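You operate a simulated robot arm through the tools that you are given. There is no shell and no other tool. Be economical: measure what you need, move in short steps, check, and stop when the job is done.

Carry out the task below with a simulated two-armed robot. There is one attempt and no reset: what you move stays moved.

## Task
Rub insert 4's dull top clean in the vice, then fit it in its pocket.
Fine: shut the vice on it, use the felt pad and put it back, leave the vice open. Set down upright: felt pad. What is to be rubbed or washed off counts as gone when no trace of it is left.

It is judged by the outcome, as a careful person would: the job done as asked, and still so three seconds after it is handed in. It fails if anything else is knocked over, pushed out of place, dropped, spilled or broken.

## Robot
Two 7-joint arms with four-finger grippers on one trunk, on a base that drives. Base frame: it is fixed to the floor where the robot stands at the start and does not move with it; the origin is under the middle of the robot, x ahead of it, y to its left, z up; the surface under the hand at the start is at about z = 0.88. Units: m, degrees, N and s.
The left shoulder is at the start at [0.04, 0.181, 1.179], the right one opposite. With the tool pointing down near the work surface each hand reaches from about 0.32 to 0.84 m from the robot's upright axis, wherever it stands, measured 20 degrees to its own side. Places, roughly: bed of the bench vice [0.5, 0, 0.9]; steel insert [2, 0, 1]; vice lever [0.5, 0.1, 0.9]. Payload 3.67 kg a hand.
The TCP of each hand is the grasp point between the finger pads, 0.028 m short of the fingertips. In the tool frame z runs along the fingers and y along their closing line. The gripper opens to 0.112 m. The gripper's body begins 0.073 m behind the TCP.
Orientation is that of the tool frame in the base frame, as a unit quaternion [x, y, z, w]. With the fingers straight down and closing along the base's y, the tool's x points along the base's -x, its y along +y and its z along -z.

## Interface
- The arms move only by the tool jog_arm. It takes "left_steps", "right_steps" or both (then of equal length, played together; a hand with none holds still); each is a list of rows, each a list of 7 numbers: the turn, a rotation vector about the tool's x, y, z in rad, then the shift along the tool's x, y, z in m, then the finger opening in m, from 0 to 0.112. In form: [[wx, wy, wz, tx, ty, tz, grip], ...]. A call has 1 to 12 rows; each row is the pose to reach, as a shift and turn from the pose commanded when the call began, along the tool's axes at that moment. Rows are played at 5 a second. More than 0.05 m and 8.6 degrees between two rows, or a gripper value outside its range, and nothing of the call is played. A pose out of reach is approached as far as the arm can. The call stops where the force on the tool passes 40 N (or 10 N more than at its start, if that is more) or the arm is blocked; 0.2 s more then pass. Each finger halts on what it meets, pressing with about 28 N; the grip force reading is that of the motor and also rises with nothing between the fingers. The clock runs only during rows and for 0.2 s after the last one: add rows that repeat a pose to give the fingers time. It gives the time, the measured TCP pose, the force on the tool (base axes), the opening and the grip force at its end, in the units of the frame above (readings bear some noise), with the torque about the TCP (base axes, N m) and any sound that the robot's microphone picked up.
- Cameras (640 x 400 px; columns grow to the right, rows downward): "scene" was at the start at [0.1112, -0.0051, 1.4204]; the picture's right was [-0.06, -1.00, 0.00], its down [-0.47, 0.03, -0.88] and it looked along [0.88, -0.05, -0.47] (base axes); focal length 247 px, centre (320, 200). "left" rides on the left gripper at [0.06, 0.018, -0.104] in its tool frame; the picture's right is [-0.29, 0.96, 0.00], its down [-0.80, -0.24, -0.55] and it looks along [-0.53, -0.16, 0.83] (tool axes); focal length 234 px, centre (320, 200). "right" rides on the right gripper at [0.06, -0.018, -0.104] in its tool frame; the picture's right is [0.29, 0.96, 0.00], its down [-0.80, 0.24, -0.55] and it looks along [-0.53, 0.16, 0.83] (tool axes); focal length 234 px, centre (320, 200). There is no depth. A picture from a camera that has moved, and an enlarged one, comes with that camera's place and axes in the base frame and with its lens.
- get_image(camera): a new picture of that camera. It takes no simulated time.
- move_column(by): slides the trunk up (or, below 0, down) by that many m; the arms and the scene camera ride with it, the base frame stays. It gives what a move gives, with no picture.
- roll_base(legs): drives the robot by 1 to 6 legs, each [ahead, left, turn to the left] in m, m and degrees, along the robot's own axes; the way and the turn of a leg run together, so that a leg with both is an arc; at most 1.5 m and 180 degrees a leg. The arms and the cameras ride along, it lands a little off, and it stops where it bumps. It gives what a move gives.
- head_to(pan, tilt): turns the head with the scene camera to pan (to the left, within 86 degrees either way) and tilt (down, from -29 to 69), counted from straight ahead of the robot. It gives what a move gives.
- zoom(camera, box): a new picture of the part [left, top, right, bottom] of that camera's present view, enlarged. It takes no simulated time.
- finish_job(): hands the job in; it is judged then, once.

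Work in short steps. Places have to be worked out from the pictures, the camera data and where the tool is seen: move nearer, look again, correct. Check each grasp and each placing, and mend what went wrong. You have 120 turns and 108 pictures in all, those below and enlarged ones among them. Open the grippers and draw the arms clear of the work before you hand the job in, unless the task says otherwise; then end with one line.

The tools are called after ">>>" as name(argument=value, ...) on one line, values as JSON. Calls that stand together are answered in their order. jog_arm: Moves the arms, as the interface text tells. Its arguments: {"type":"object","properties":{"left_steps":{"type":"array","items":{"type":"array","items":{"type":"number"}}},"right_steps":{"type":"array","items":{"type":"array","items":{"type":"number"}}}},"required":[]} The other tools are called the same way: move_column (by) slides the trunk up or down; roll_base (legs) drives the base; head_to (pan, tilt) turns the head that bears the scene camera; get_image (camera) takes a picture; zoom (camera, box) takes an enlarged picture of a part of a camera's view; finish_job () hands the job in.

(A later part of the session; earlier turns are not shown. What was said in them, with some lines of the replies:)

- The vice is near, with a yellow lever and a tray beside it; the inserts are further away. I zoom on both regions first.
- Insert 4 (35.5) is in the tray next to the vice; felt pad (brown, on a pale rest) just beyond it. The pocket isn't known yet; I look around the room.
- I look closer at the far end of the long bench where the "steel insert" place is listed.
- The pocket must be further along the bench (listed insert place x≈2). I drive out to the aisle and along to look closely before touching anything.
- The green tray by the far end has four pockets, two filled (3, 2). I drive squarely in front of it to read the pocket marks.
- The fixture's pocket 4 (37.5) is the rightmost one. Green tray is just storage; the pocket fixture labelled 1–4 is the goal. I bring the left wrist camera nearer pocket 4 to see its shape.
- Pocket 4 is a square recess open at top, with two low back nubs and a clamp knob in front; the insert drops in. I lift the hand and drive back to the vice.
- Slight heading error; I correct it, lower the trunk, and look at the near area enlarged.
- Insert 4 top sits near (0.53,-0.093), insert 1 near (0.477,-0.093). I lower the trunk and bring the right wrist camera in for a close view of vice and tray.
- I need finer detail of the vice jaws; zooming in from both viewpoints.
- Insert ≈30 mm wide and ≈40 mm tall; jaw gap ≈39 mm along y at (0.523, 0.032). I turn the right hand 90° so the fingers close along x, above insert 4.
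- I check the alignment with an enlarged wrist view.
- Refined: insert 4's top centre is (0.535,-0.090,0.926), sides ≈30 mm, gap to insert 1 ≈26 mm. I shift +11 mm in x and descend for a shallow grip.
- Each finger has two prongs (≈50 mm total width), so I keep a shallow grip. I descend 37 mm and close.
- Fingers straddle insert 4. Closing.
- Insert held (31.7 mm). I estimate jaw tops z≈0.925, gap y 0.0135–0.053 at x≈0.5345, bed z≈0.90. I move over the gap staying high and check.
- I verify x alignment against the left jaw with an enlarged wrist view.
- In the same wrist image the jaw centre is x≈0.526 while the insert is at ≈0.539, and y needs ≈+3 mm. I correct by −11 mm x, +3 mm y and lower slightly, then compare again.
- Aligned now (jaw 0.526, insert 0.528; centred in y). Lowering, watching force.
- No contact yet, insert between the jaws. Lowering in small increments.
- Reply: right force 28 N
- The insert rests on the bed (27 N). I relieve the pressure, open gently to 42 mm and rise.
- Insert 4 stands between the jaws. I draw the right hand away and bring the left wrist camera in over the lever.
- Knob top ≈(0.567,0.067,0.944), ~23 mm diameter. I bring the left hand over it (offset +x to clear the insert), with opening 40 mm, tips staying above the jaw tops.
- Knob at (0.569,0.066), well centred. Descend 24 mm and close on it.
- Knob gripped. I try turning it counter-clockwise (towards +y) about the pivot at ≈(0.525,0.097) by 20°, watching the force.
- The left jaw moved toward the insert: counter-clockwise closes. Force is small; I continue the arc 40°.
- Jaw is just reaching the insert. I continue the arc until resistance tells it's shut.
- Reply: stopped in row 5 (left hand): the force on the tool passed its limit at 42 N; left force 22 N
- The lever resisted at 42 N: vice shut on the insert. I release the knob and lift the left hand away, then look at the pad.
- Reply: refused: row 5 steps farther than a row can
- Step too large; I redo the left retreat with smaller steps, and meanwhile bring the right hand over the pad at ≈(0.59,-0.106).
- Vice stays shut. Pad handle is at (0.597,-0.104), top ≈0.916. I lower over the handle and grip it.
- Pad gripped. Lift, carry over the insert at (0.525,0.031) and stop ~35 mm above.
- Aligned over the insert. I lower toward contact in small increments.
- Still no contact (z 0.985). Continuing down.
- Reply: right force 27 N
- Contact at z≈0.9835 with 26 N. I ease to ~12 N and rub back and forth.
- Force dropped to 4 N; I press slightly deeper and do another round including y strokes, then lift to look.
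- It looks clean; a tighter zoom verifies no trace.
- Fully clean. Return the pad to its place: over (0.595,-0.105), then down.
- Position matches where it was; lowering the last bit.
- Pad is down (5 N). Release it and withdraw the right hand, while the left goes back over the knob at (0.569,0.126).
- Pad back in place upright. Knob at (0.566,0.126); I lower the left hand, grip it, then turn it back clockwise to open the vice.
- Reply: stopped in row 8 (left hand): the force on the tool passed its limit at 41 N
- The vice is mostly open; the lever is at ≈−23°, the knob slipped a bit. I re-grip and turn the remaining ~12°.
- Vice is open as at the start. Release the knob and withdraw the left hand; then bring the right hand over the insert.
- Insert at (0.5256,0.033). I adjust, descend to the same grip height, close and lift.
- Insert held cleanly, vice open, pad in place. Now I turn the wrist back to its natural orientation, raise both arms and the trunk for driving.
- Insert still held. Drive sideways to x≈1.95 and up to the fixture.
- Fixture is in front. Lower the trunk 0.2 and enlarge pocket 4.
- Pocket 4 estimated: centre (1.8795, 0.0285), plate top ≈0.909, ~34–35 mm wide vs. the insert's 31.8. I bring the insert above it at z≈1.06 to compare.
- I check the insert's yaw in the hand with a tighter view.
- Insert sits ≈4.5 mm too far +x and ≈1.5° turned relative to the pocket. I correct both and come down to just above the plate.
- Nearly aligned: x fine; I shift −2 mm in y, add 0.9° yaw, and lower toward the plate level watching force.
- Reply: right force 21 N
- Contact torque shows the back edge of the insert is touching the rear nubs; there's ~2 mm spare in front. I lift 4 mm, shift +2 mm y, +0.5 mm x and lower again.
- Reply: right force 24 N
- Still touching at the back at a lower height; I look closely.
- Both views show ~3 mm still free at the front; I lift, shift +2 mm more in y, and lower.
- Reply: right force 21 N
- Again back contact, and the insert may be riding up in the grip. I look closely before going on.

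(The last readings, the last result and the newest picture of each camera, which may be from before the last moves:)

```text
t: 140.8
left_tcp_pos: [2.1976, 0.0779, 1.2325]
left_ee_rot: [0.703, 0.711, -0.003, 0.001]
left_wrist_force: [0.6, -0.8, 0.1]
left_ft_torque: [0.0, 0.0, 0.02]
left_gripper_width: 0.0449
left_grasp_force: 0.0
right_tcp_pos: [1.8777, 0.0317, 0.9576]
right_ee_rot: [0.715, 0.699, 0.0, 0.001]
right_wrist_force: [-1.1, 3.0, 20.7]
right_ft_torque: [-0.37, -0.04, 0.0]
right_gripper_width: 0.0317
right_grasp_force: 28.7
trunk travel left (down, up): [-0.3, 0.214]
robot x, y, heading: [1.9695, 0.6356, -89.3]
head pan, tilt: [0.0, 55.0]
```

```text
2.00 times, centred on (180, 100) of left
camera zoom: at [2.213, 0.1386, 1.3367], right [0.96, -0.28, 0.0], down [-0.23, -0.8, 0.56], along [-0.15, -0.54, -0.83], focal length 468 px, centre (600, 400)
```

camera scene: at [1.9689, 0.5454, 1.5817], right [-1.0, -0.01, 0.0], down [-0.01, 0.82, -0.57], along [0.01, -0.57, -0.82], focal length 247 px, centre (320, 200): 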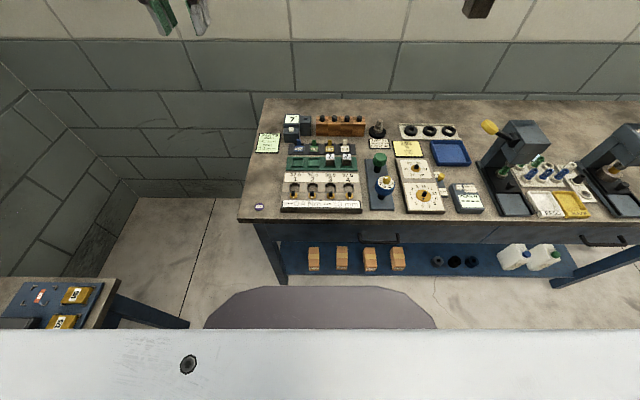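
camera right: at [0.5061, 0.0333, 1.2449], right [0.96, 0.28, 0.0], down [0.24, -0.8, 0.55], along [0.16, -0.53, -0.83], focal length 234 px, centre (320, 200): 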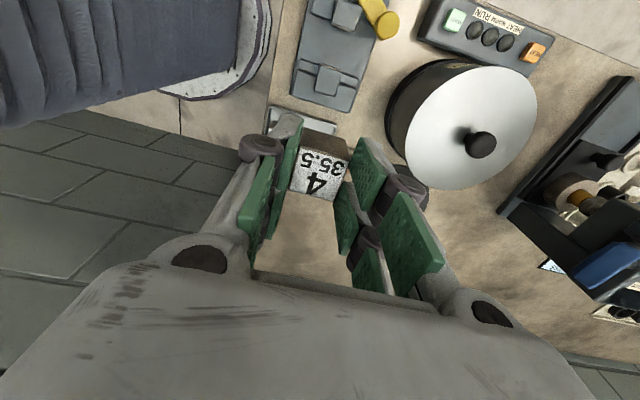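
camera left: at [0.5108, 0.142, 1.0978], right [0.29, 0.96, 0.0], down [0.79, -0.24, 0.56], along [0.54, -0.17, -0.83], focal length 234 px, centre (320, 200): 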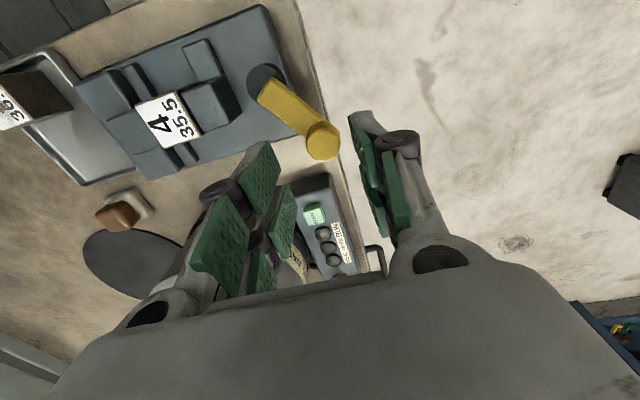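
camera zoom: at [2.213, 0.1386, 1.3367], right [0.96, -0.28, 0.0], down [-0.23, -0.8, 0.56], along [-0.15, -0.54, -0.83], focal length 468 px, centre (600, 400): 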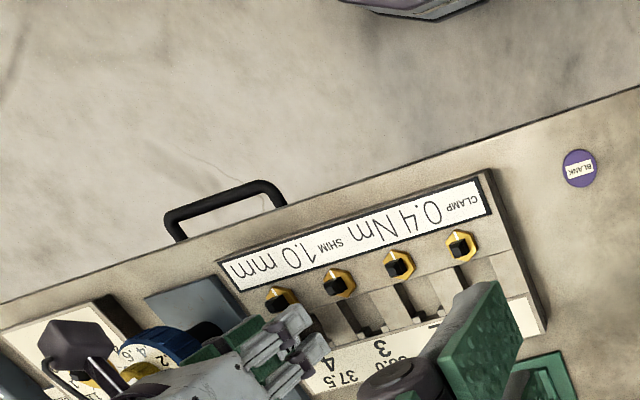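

The insert has pitched front-down a few degrees in the grip. I'll lift, set it flat on the wide wall between pockets 3 and 4 to level it, and regrip.

>>> jog_arm(right_steps=[[0, 0, 0, 0, 0, -0.006, 0.01], [0, 0, 0, 0, 0, -0.014, 0.01], [0, 0, 0, 0, 0.016, -0.014, 0.01], [0, 0, 0, 0, 0.0305, -0.014, 0.01], [0, 0, 0, 0, 0.0305, -0.007, 0.01], [0, 0, 0, 0, 0.0305, -0.003, 0.01], [0, 0, 0, 0, 0.0305, -0.001, 0.01]])

>>> zoom(camera="scene", box=[335, 120, 375, 150])

```text
t: 142.4
left_tcp_pos: [2.1961, 0.0777, 1.2317]
left_ee_rot: [0.703, 0.712, -0.001, 0.002]
left_wrist_force: [-0.3, 0.1, -0.1]
left_ft_torque: [-0.01, -0.04, -0.03]
left_gripper_width: 0.045
left_grasp_force: 0.1
right_tcp_pos: [1.9081, 0.0292, 0.9578]
right_ee_rot: [0.716, 0.698, 0.001, 0.002]
right_wrist_force: [1.0, -3.4, 15.8]
right_ft_torque: [0.02, 0.06, -0.03]
right_gripper_width: 0.0318
right_grasp_force: 28.2
trunk travel left (down, up): [-0.3, 0.214]
robot x, y, heading: [1.9685, 0.6352, -89.1]
head pan, tilt: [0.0, 55.0]
```

```text
13.33 times, centred on (355, 135) of scene
camera zoom: at [1.9693, 0.544, 1.3814], right [-1.0, -0.01, 0.0], down [-0.01, 0.82, -0.57], along [0.01, -0.57, -0.82], focal length 3296 px, centre (-147, 1067)
```

zoom: 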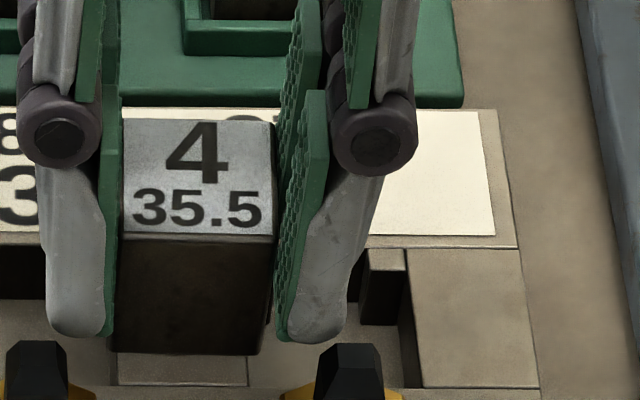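

The insert (≈33 mm cube) now sits flat on the wall, and compared with the front edge it needs ~6–7 mm more +y than I thought. I open, recentre the fingers 5 mm back in y and 3 mm up, and regrip.

>>> jog_arm(right_steps=[[0, 0, 0, 0, 0, -0.001, 0.01], [0, 0, 0, 0, 0, -0.0015, 0.036], [0, 0, 0, 0, 0, -0.0015, 0.044], [0, 0, 0, 0, 0, -0.0015, 0.044], [0, 0, 0, -0.005, 0, -0.004, 0.044], [0, 0, 0, -0.005, 0, -0.004, 0.03], [0, 0, 0, -0.005, 0, -0.004, 0.01], [0, 0, 0, -0.005, 0, -0.004, 0.01]])

>>> zoom(camera="scene", box=[335, 120, 375, 150])

```text
t: 144.2
left_tcp_pos: [2.1971, 0.0764, 1.2314]
left_ee_rot: [0.703, 0.711, -0.001, 0.001]
left_wrist_force: [0.1, -0.6, -0.9]
left_ft_torque: [-0.02, -0.01, 0.01]
left_gripper_width: 0.045
left_grasp_force: 0.0
right_tcp_pos: [1.9087, 0.0239, 0.959]
right_ee_rot: [0.717, 0.698, 0.001, -0.001]
right_wrist_force: [0.0, 0.6, -0.5]
right_ft_torque: [-0.02, 0.0, 0.01]
right_gripper_width: 0.0317
right_grasp_force: 28.0
trunk travel left (down, up): [-0.3, 0.214]
robot x, y, heading: [1.9675, 0.6366, -89.4]
head pan, tilt: [0.0, 55.0]
```

```text
13.33 times, centred on (355, 135) of scene
camera zoom: at [1.9692, 0.5427, 1.3812], right [-1.0, -0.01, 0.0], down [-0.01, 0.82, -0.57], along [0.01, -0.57, -0.82], focal length 3296 px, centre (-147, 1067)
```

zoom: 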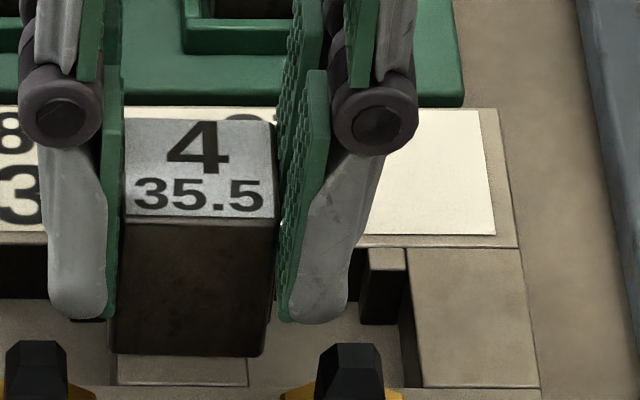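

Level and centred now. From this view: pocket centre (1.879,0.0276), insert centre (1.9088,0.021). I lift, move by (−29.8,+6.5) mm with 1° yaw fix, and lower gently.

>>> jog_arm(right_steps=[[0, 0, 0, 0, 0, -0.008, 0.01], [0, 0, -0.017, 0.003, -0.015, -0.01, 0.01], [0, 0, -0.017, 0.0057, -0.03, -0.01, 0.01], [0, 0, -0.017, 0.0057, -0.03, -0.004, 0.01], [0, 0, -0.017, 0.0057, -0.03, 0.0, 0.01], [0, 0, -0.017, 0.0057, -0.03, 0.003, 0.01], [0, 0, -0.017, 0.0057, -0.03, 0.005, 0.01]])

>>> zoom(camera="scene", box=[340, 122, 380, 152])

```text
t: 145.8
left_tcp_pos: [2.1961, 0.0782, 1.2323]
left_ee_rot: [0.703, 0.711, -0.001, 0.001]
left_wrist_force: [-0.6, 0.1, -0.3]
left_ft_torque: [0.0, 0.02, -0.01]
left_gripper_width: 0.0446
left_grasp_force: 0.0
right_tcp_pos: [1.878, 0.03, 0.9577]
right_ee_rot: [0.71, 0.704, -0.002, 0.002]
right_wrist_force: [0.3, -1.2, 19.9]
right_ft_torque: [0.22, -0.34, -0.03]
right_gripper_width: 0.032
right_grasp_force: 27.4
trunk travel left (down, up): [-0.3, 0.214]
robot x, y, heading: [1.9679, 0.6344, -89.3]
head pan, tilt: [0.0, 55.0]
```

```text
13.33 times, centred on (360, 137) of scene
camera zoom: at [1.9695, 0.5447, 1.3815], right [-1.0, -0.01, 0.0], down [-0.01, 0.82, -0.57], along [0.01, -0.57, -0.82], focal length 3296 px, centre (-213, 1040)
```

zoom: 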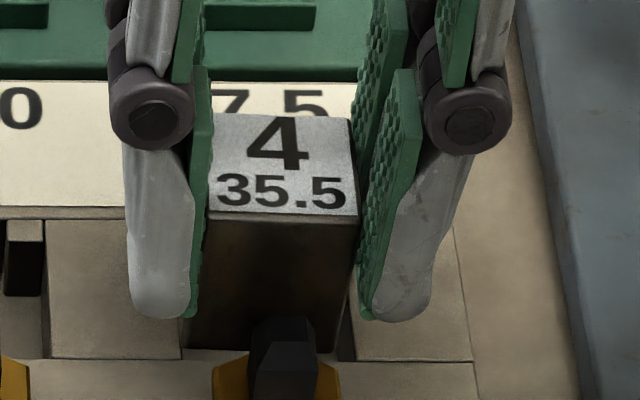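

Contact torque points to the front +x corner. Lift, shift −1 mm x, 0.6° yaw, lower again.

>>> jog_arm(right_steps=[[0, 0, 0, 0, 0, -0.005, 0.01], [0, 0, -0.011, -0.0003, -0.0012, -0.005, 0.01], [0, 0, -0.011, -0.0003, -0.0012, -0.002, 0.01], [0, 0, -0.011, -0.0003, -0.0012, 0.0, 0.01], [0, 0, -0.011, -0.0003, -0.0012, 0.002, 0.01]])

```text
t: 147.0
left_tcp_pos: [2.1959, 0.0754, 1.2309]
left_ee_rot: [0.703, 0.712, 0.0, 0.002]
left_wrist_force: [0.1, 0.4, -0.4]
left_ft_torque: [-0.01, -0.03, -0.01]
left_gripper_width: 0.0452
left_grasp_force: 0.1
right_tcp_pos: [1.8764, 0.0304, 0.9521]
right_ee_rot: [0.707, 0.707, 0.001, -0.001]
right_wrist_force: [-0.6, -0.3, -3.0]
right_ft_torque: [0.01, 0.02, -0.02]
right_gripper_width: 0.0319
right_grasp_force: 28.0
trunk travel left (down, up): [-0.3, 0.214]
robot x, y, heading: [1.9661, 0.6341, -89.3]
head pan, tilt: [0.0, 55.0]
```

It slipped into the pocket (no contact force at z 0.952). Continue lowering to the floor.

>>> jog_arm(right_steps=[[0, 0, 0, 0, 0, 0.003, 0.01], [0, 0, 0, 0, 0, 0.006, 0.01], [0, 0, 0, 0, 0, 0.009, 0.01]])

```text
t: 147.8
left_tcp_pos: [2.196, 0.0757, 1.2311]
left_ee_rot: [0.703, 0.711, -0.001, 0.001]
left_wrist_force: [0.7, 0.5, 0.9]
left_ft_torque: [0.0, 0.0, 0.0]
left_gripper_width: 0.045
left_grasp_force: 0.1
right_tcp_pos: [1.8768, 0.0286, 0.9436]
right_ee_rot: [0.707, 0.708, 0.0, 0.0]
right_wrist_force: [-0.7, -0.1, -2.1]
right_ft_torque: [0.02, -0.03, 0.01]
right_gripper_width: 0.0318
right_grasp_force: 28.1
trunk travel left (down, up): [-0.3, 0.214]
robot x, y, heading: [1.9681, 0.6332, -89.5]
head pan, tilt: [0.0, 55.0]
```

>>> jog_arm(right_steps=[[0, 0, 0, 0, 0, 0.002, 0.01], [0, 0, 0, 0, 0, 0.004, 0.01], [0, 0, 0, 0, 0, 0.006, 0.01]])

>>> zoom(camera="scene", box=[340, 122, 380, 152])

```text
t: 148.6
left_tcp_pos: [2.1963, 0.0781, 1.233]
left_ee_rot: [0.702, 0.712, -0.002, 0.0]
left_wrist_force: [0.0, -0.5, 0.4]
left_ft_torque: [-0.02, 0.01, -0.02]
left_gripper_width: 0.0452
left_grasp_force: 0.1
right_tcp_pos: [1.8766, 0.0313, 0.9407]
right_ee_rot: [0.706, 0.708, -0.002, 0.002]
right_wrist_force: [1.7, -7.8, 26.5]
right_ft_torque: [-0.26, -0.06, -0.05]
right_gripper_width: 0.0319
right_grasp_force: 27.9
trunk travel left (down, up): [-0.3, 0.214]
robot x, y, heading: [1.9664, 0.6317, -89.3]
head pan, tilt: [0.0, 55.0]
```

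```text
13.33 times, centred on (360, 137) of scene
camera zoom: at [1.9698, 0.5443, 1.3815], right [-1.0, -0.01, 0.0], down [-0.01, 0.82, -0.57], along [0.01, -0.57, -0.82], focal length 3296 px, centre (-213, 1040)
```

zoom: 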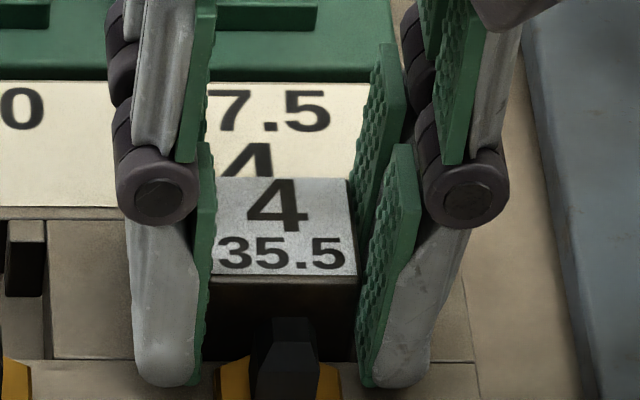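

Seated at ~18 mm depth with centred contact. Relieve, open, rise and check.

>>> jog_arm(right_steps=[[0, 0, 0, 0, 0, -0.002, 0.01], [0, 0, 0, 0, 0, -0.002, 0.036], [0, 0, 0, 0, 0, -0.002, 0.042], [0, 0, 0, 0, 0, -0.002, 0.042], [0, 0, 0, 0, 0, -0.02, 0.042], [0, 0, 0, 0, 0, -0.06, 0.042], [0, 0, 0, 0, 0, -0.1, 0.042], [0, 0, 0, 0, 0, -0.14, 0.042], [0, 0, 0, -0.02, -0.035, -0.16, 0.042], [0, 0, 0, -0.02, -0.07, -0.18, 0.042]])

>>> zoom(camera="scene", box=[330, 115, 390, 160])

```text
t: 150.8
left_tcp_pos: [2.1949, 0.0768, 1.2337]
left_ee_rot: [0.702, 0.712, 0.0, 0.002]
left_wrist_force: [0.4, 0.1, -0.5]
left_ft_torque: [-0.02, 0.0, -0.02]
left_gripper_width: 0.0448
left_grasp_force: 0.0
right_tcp_pos: [1.8049, 0.0106, 1.1218]
right_ee_rot: [0.706, 0.708, 0.0, -0.001]
right_wrist_force: [-0.4, 0.0, 0.8]
right_ft_torque: [0.01, 0.02, 0.01]
right_gripper_width: 0.0421
right_grasp_force: 0.1
trunk travel left (down, up): [-0.3, 0.214]
robot x, y, heading: [1.9642, 0.6368, -89.0]
head pan, tilt: [0.0, 55.0]
```

```text
8.89 times, centred on (360, 138) of scene
camera zoom: at [1.9676, 0.5442, 1.3813], right [-1.0, -0.01, 0.0], down [-0.01, 0.82, -0.57], along [0.01, -0.57, -0.82], focal length 2197 px, centre (-36, 756)
```

zoom: 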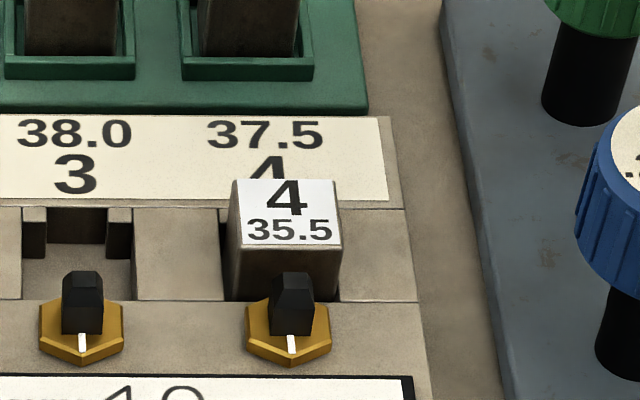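

Insert 4 sits square and level in pocket 4. I raise the arms clear and take a last look.

>>> move_column(by=0.2)

>>> roll_base(legs=[[-0.2, 0, 0]])

>>> zoom(camera="scene", box=[260, 80, 420, 200])

>>> zoom(camera="right", box=[300, 60, 460, 200])

```text
t: 153.0
left_tcp_pos: [2.196, 0.0764, 1.4315]
left_ee_rot: [0.703, 0.711, 0.0, 0.0]
left_wrist_force: [0.8, -0.4, -1.1]
left_ft_torque: [0.02, 0.01, 0.0]
left_gripper_width: 0.0451
left_grasp_force: 0.0
right_tcp_pos: [1.8073, 0.009, 1.3207]
right_ee_rot: [0.706, 0.708, 0.001, 0.0]
right_wrist_force: [-0.6, -0.4, -0.8]
right_ft_torque: [0.0, -0.03, 0.0]
right_gripper_width: 0.0418
right_grasp_force: 0.0
trunk travel left (down, up): [-0.5, 0.014]
robot x, y, heading: [1.9658, 0.6322, -89.4]
head pan, tilt: [0.0, 55.0]
```

```text
t: 154.6
left_tcp_pos: [2.1944, 0.2676, 1.4285]
left_ee_rot: [0.703, 0.711, 0.001, -0.001]
left_wrist_force: [-0.1, -0.8, -0.8]
left_ft_torque: [0.11, -0.01, 0.0]
left_gripper_width: 0.0449
left_grasp_force: 0.1
right_tcp_pos: [1.8034, 0.2026, 1.3184]
right_ee_rot: [0.707, 0.708, 0.001, 0.0]
right_wrist_force: [-0.2, -0.4, -0.1]
right_ft_torque: [0.03, 0.0, 0.01]
right_gripper_width: 0.0422
right_grasp_force: 0.1
trunk travel left (down, up): [-0.5, 0.014]
robot x, y, heading: [1.9673, 0.8349, -89.2]
head pan, tilt: [0.0, 55.0]
```

```text
3.33 times, centred on (340, 140) of scene
camera zoom: at [1.9671, 0.7349, 1.5812], right [-1.0, -0.01, 0.0], down [-0.01, 0.82, -0.57], along [0.01, -0.57, -0.82], focal length 824 px, centre (253, 400)
```

zoom: 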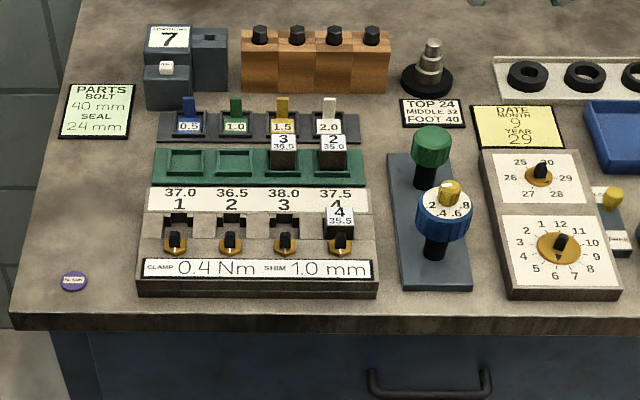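

```text
2.86 times, centred on (380, 130) of right
camera zoom: at [1.7864, 0.261, 1.4227], right [0.96, 0.29, 0.0], down [0.24, -0.8, 0.55], along [0.16, -0.53, -0.83], focal length 669 px, centre (149, 400)
```

zoom: 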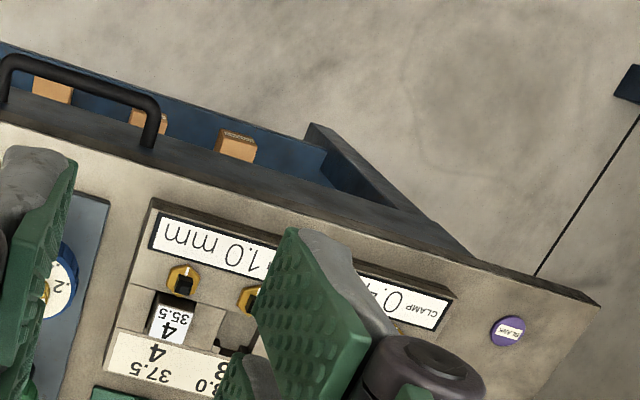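

Insert 4 is seated in pocket 4. The pad is back upright, the vice is open and both arms are clear, so I hand the job in.

>>> finish_job()

```text
The job is handed in.
```

Insert 4's top is rubbed clean with no trace left in the close-up, and it sits square and level in pocket 4 (the one marked 37.5), with no shim fitted or clamp turned; the felt pad is back upright in its place and the vice is open.
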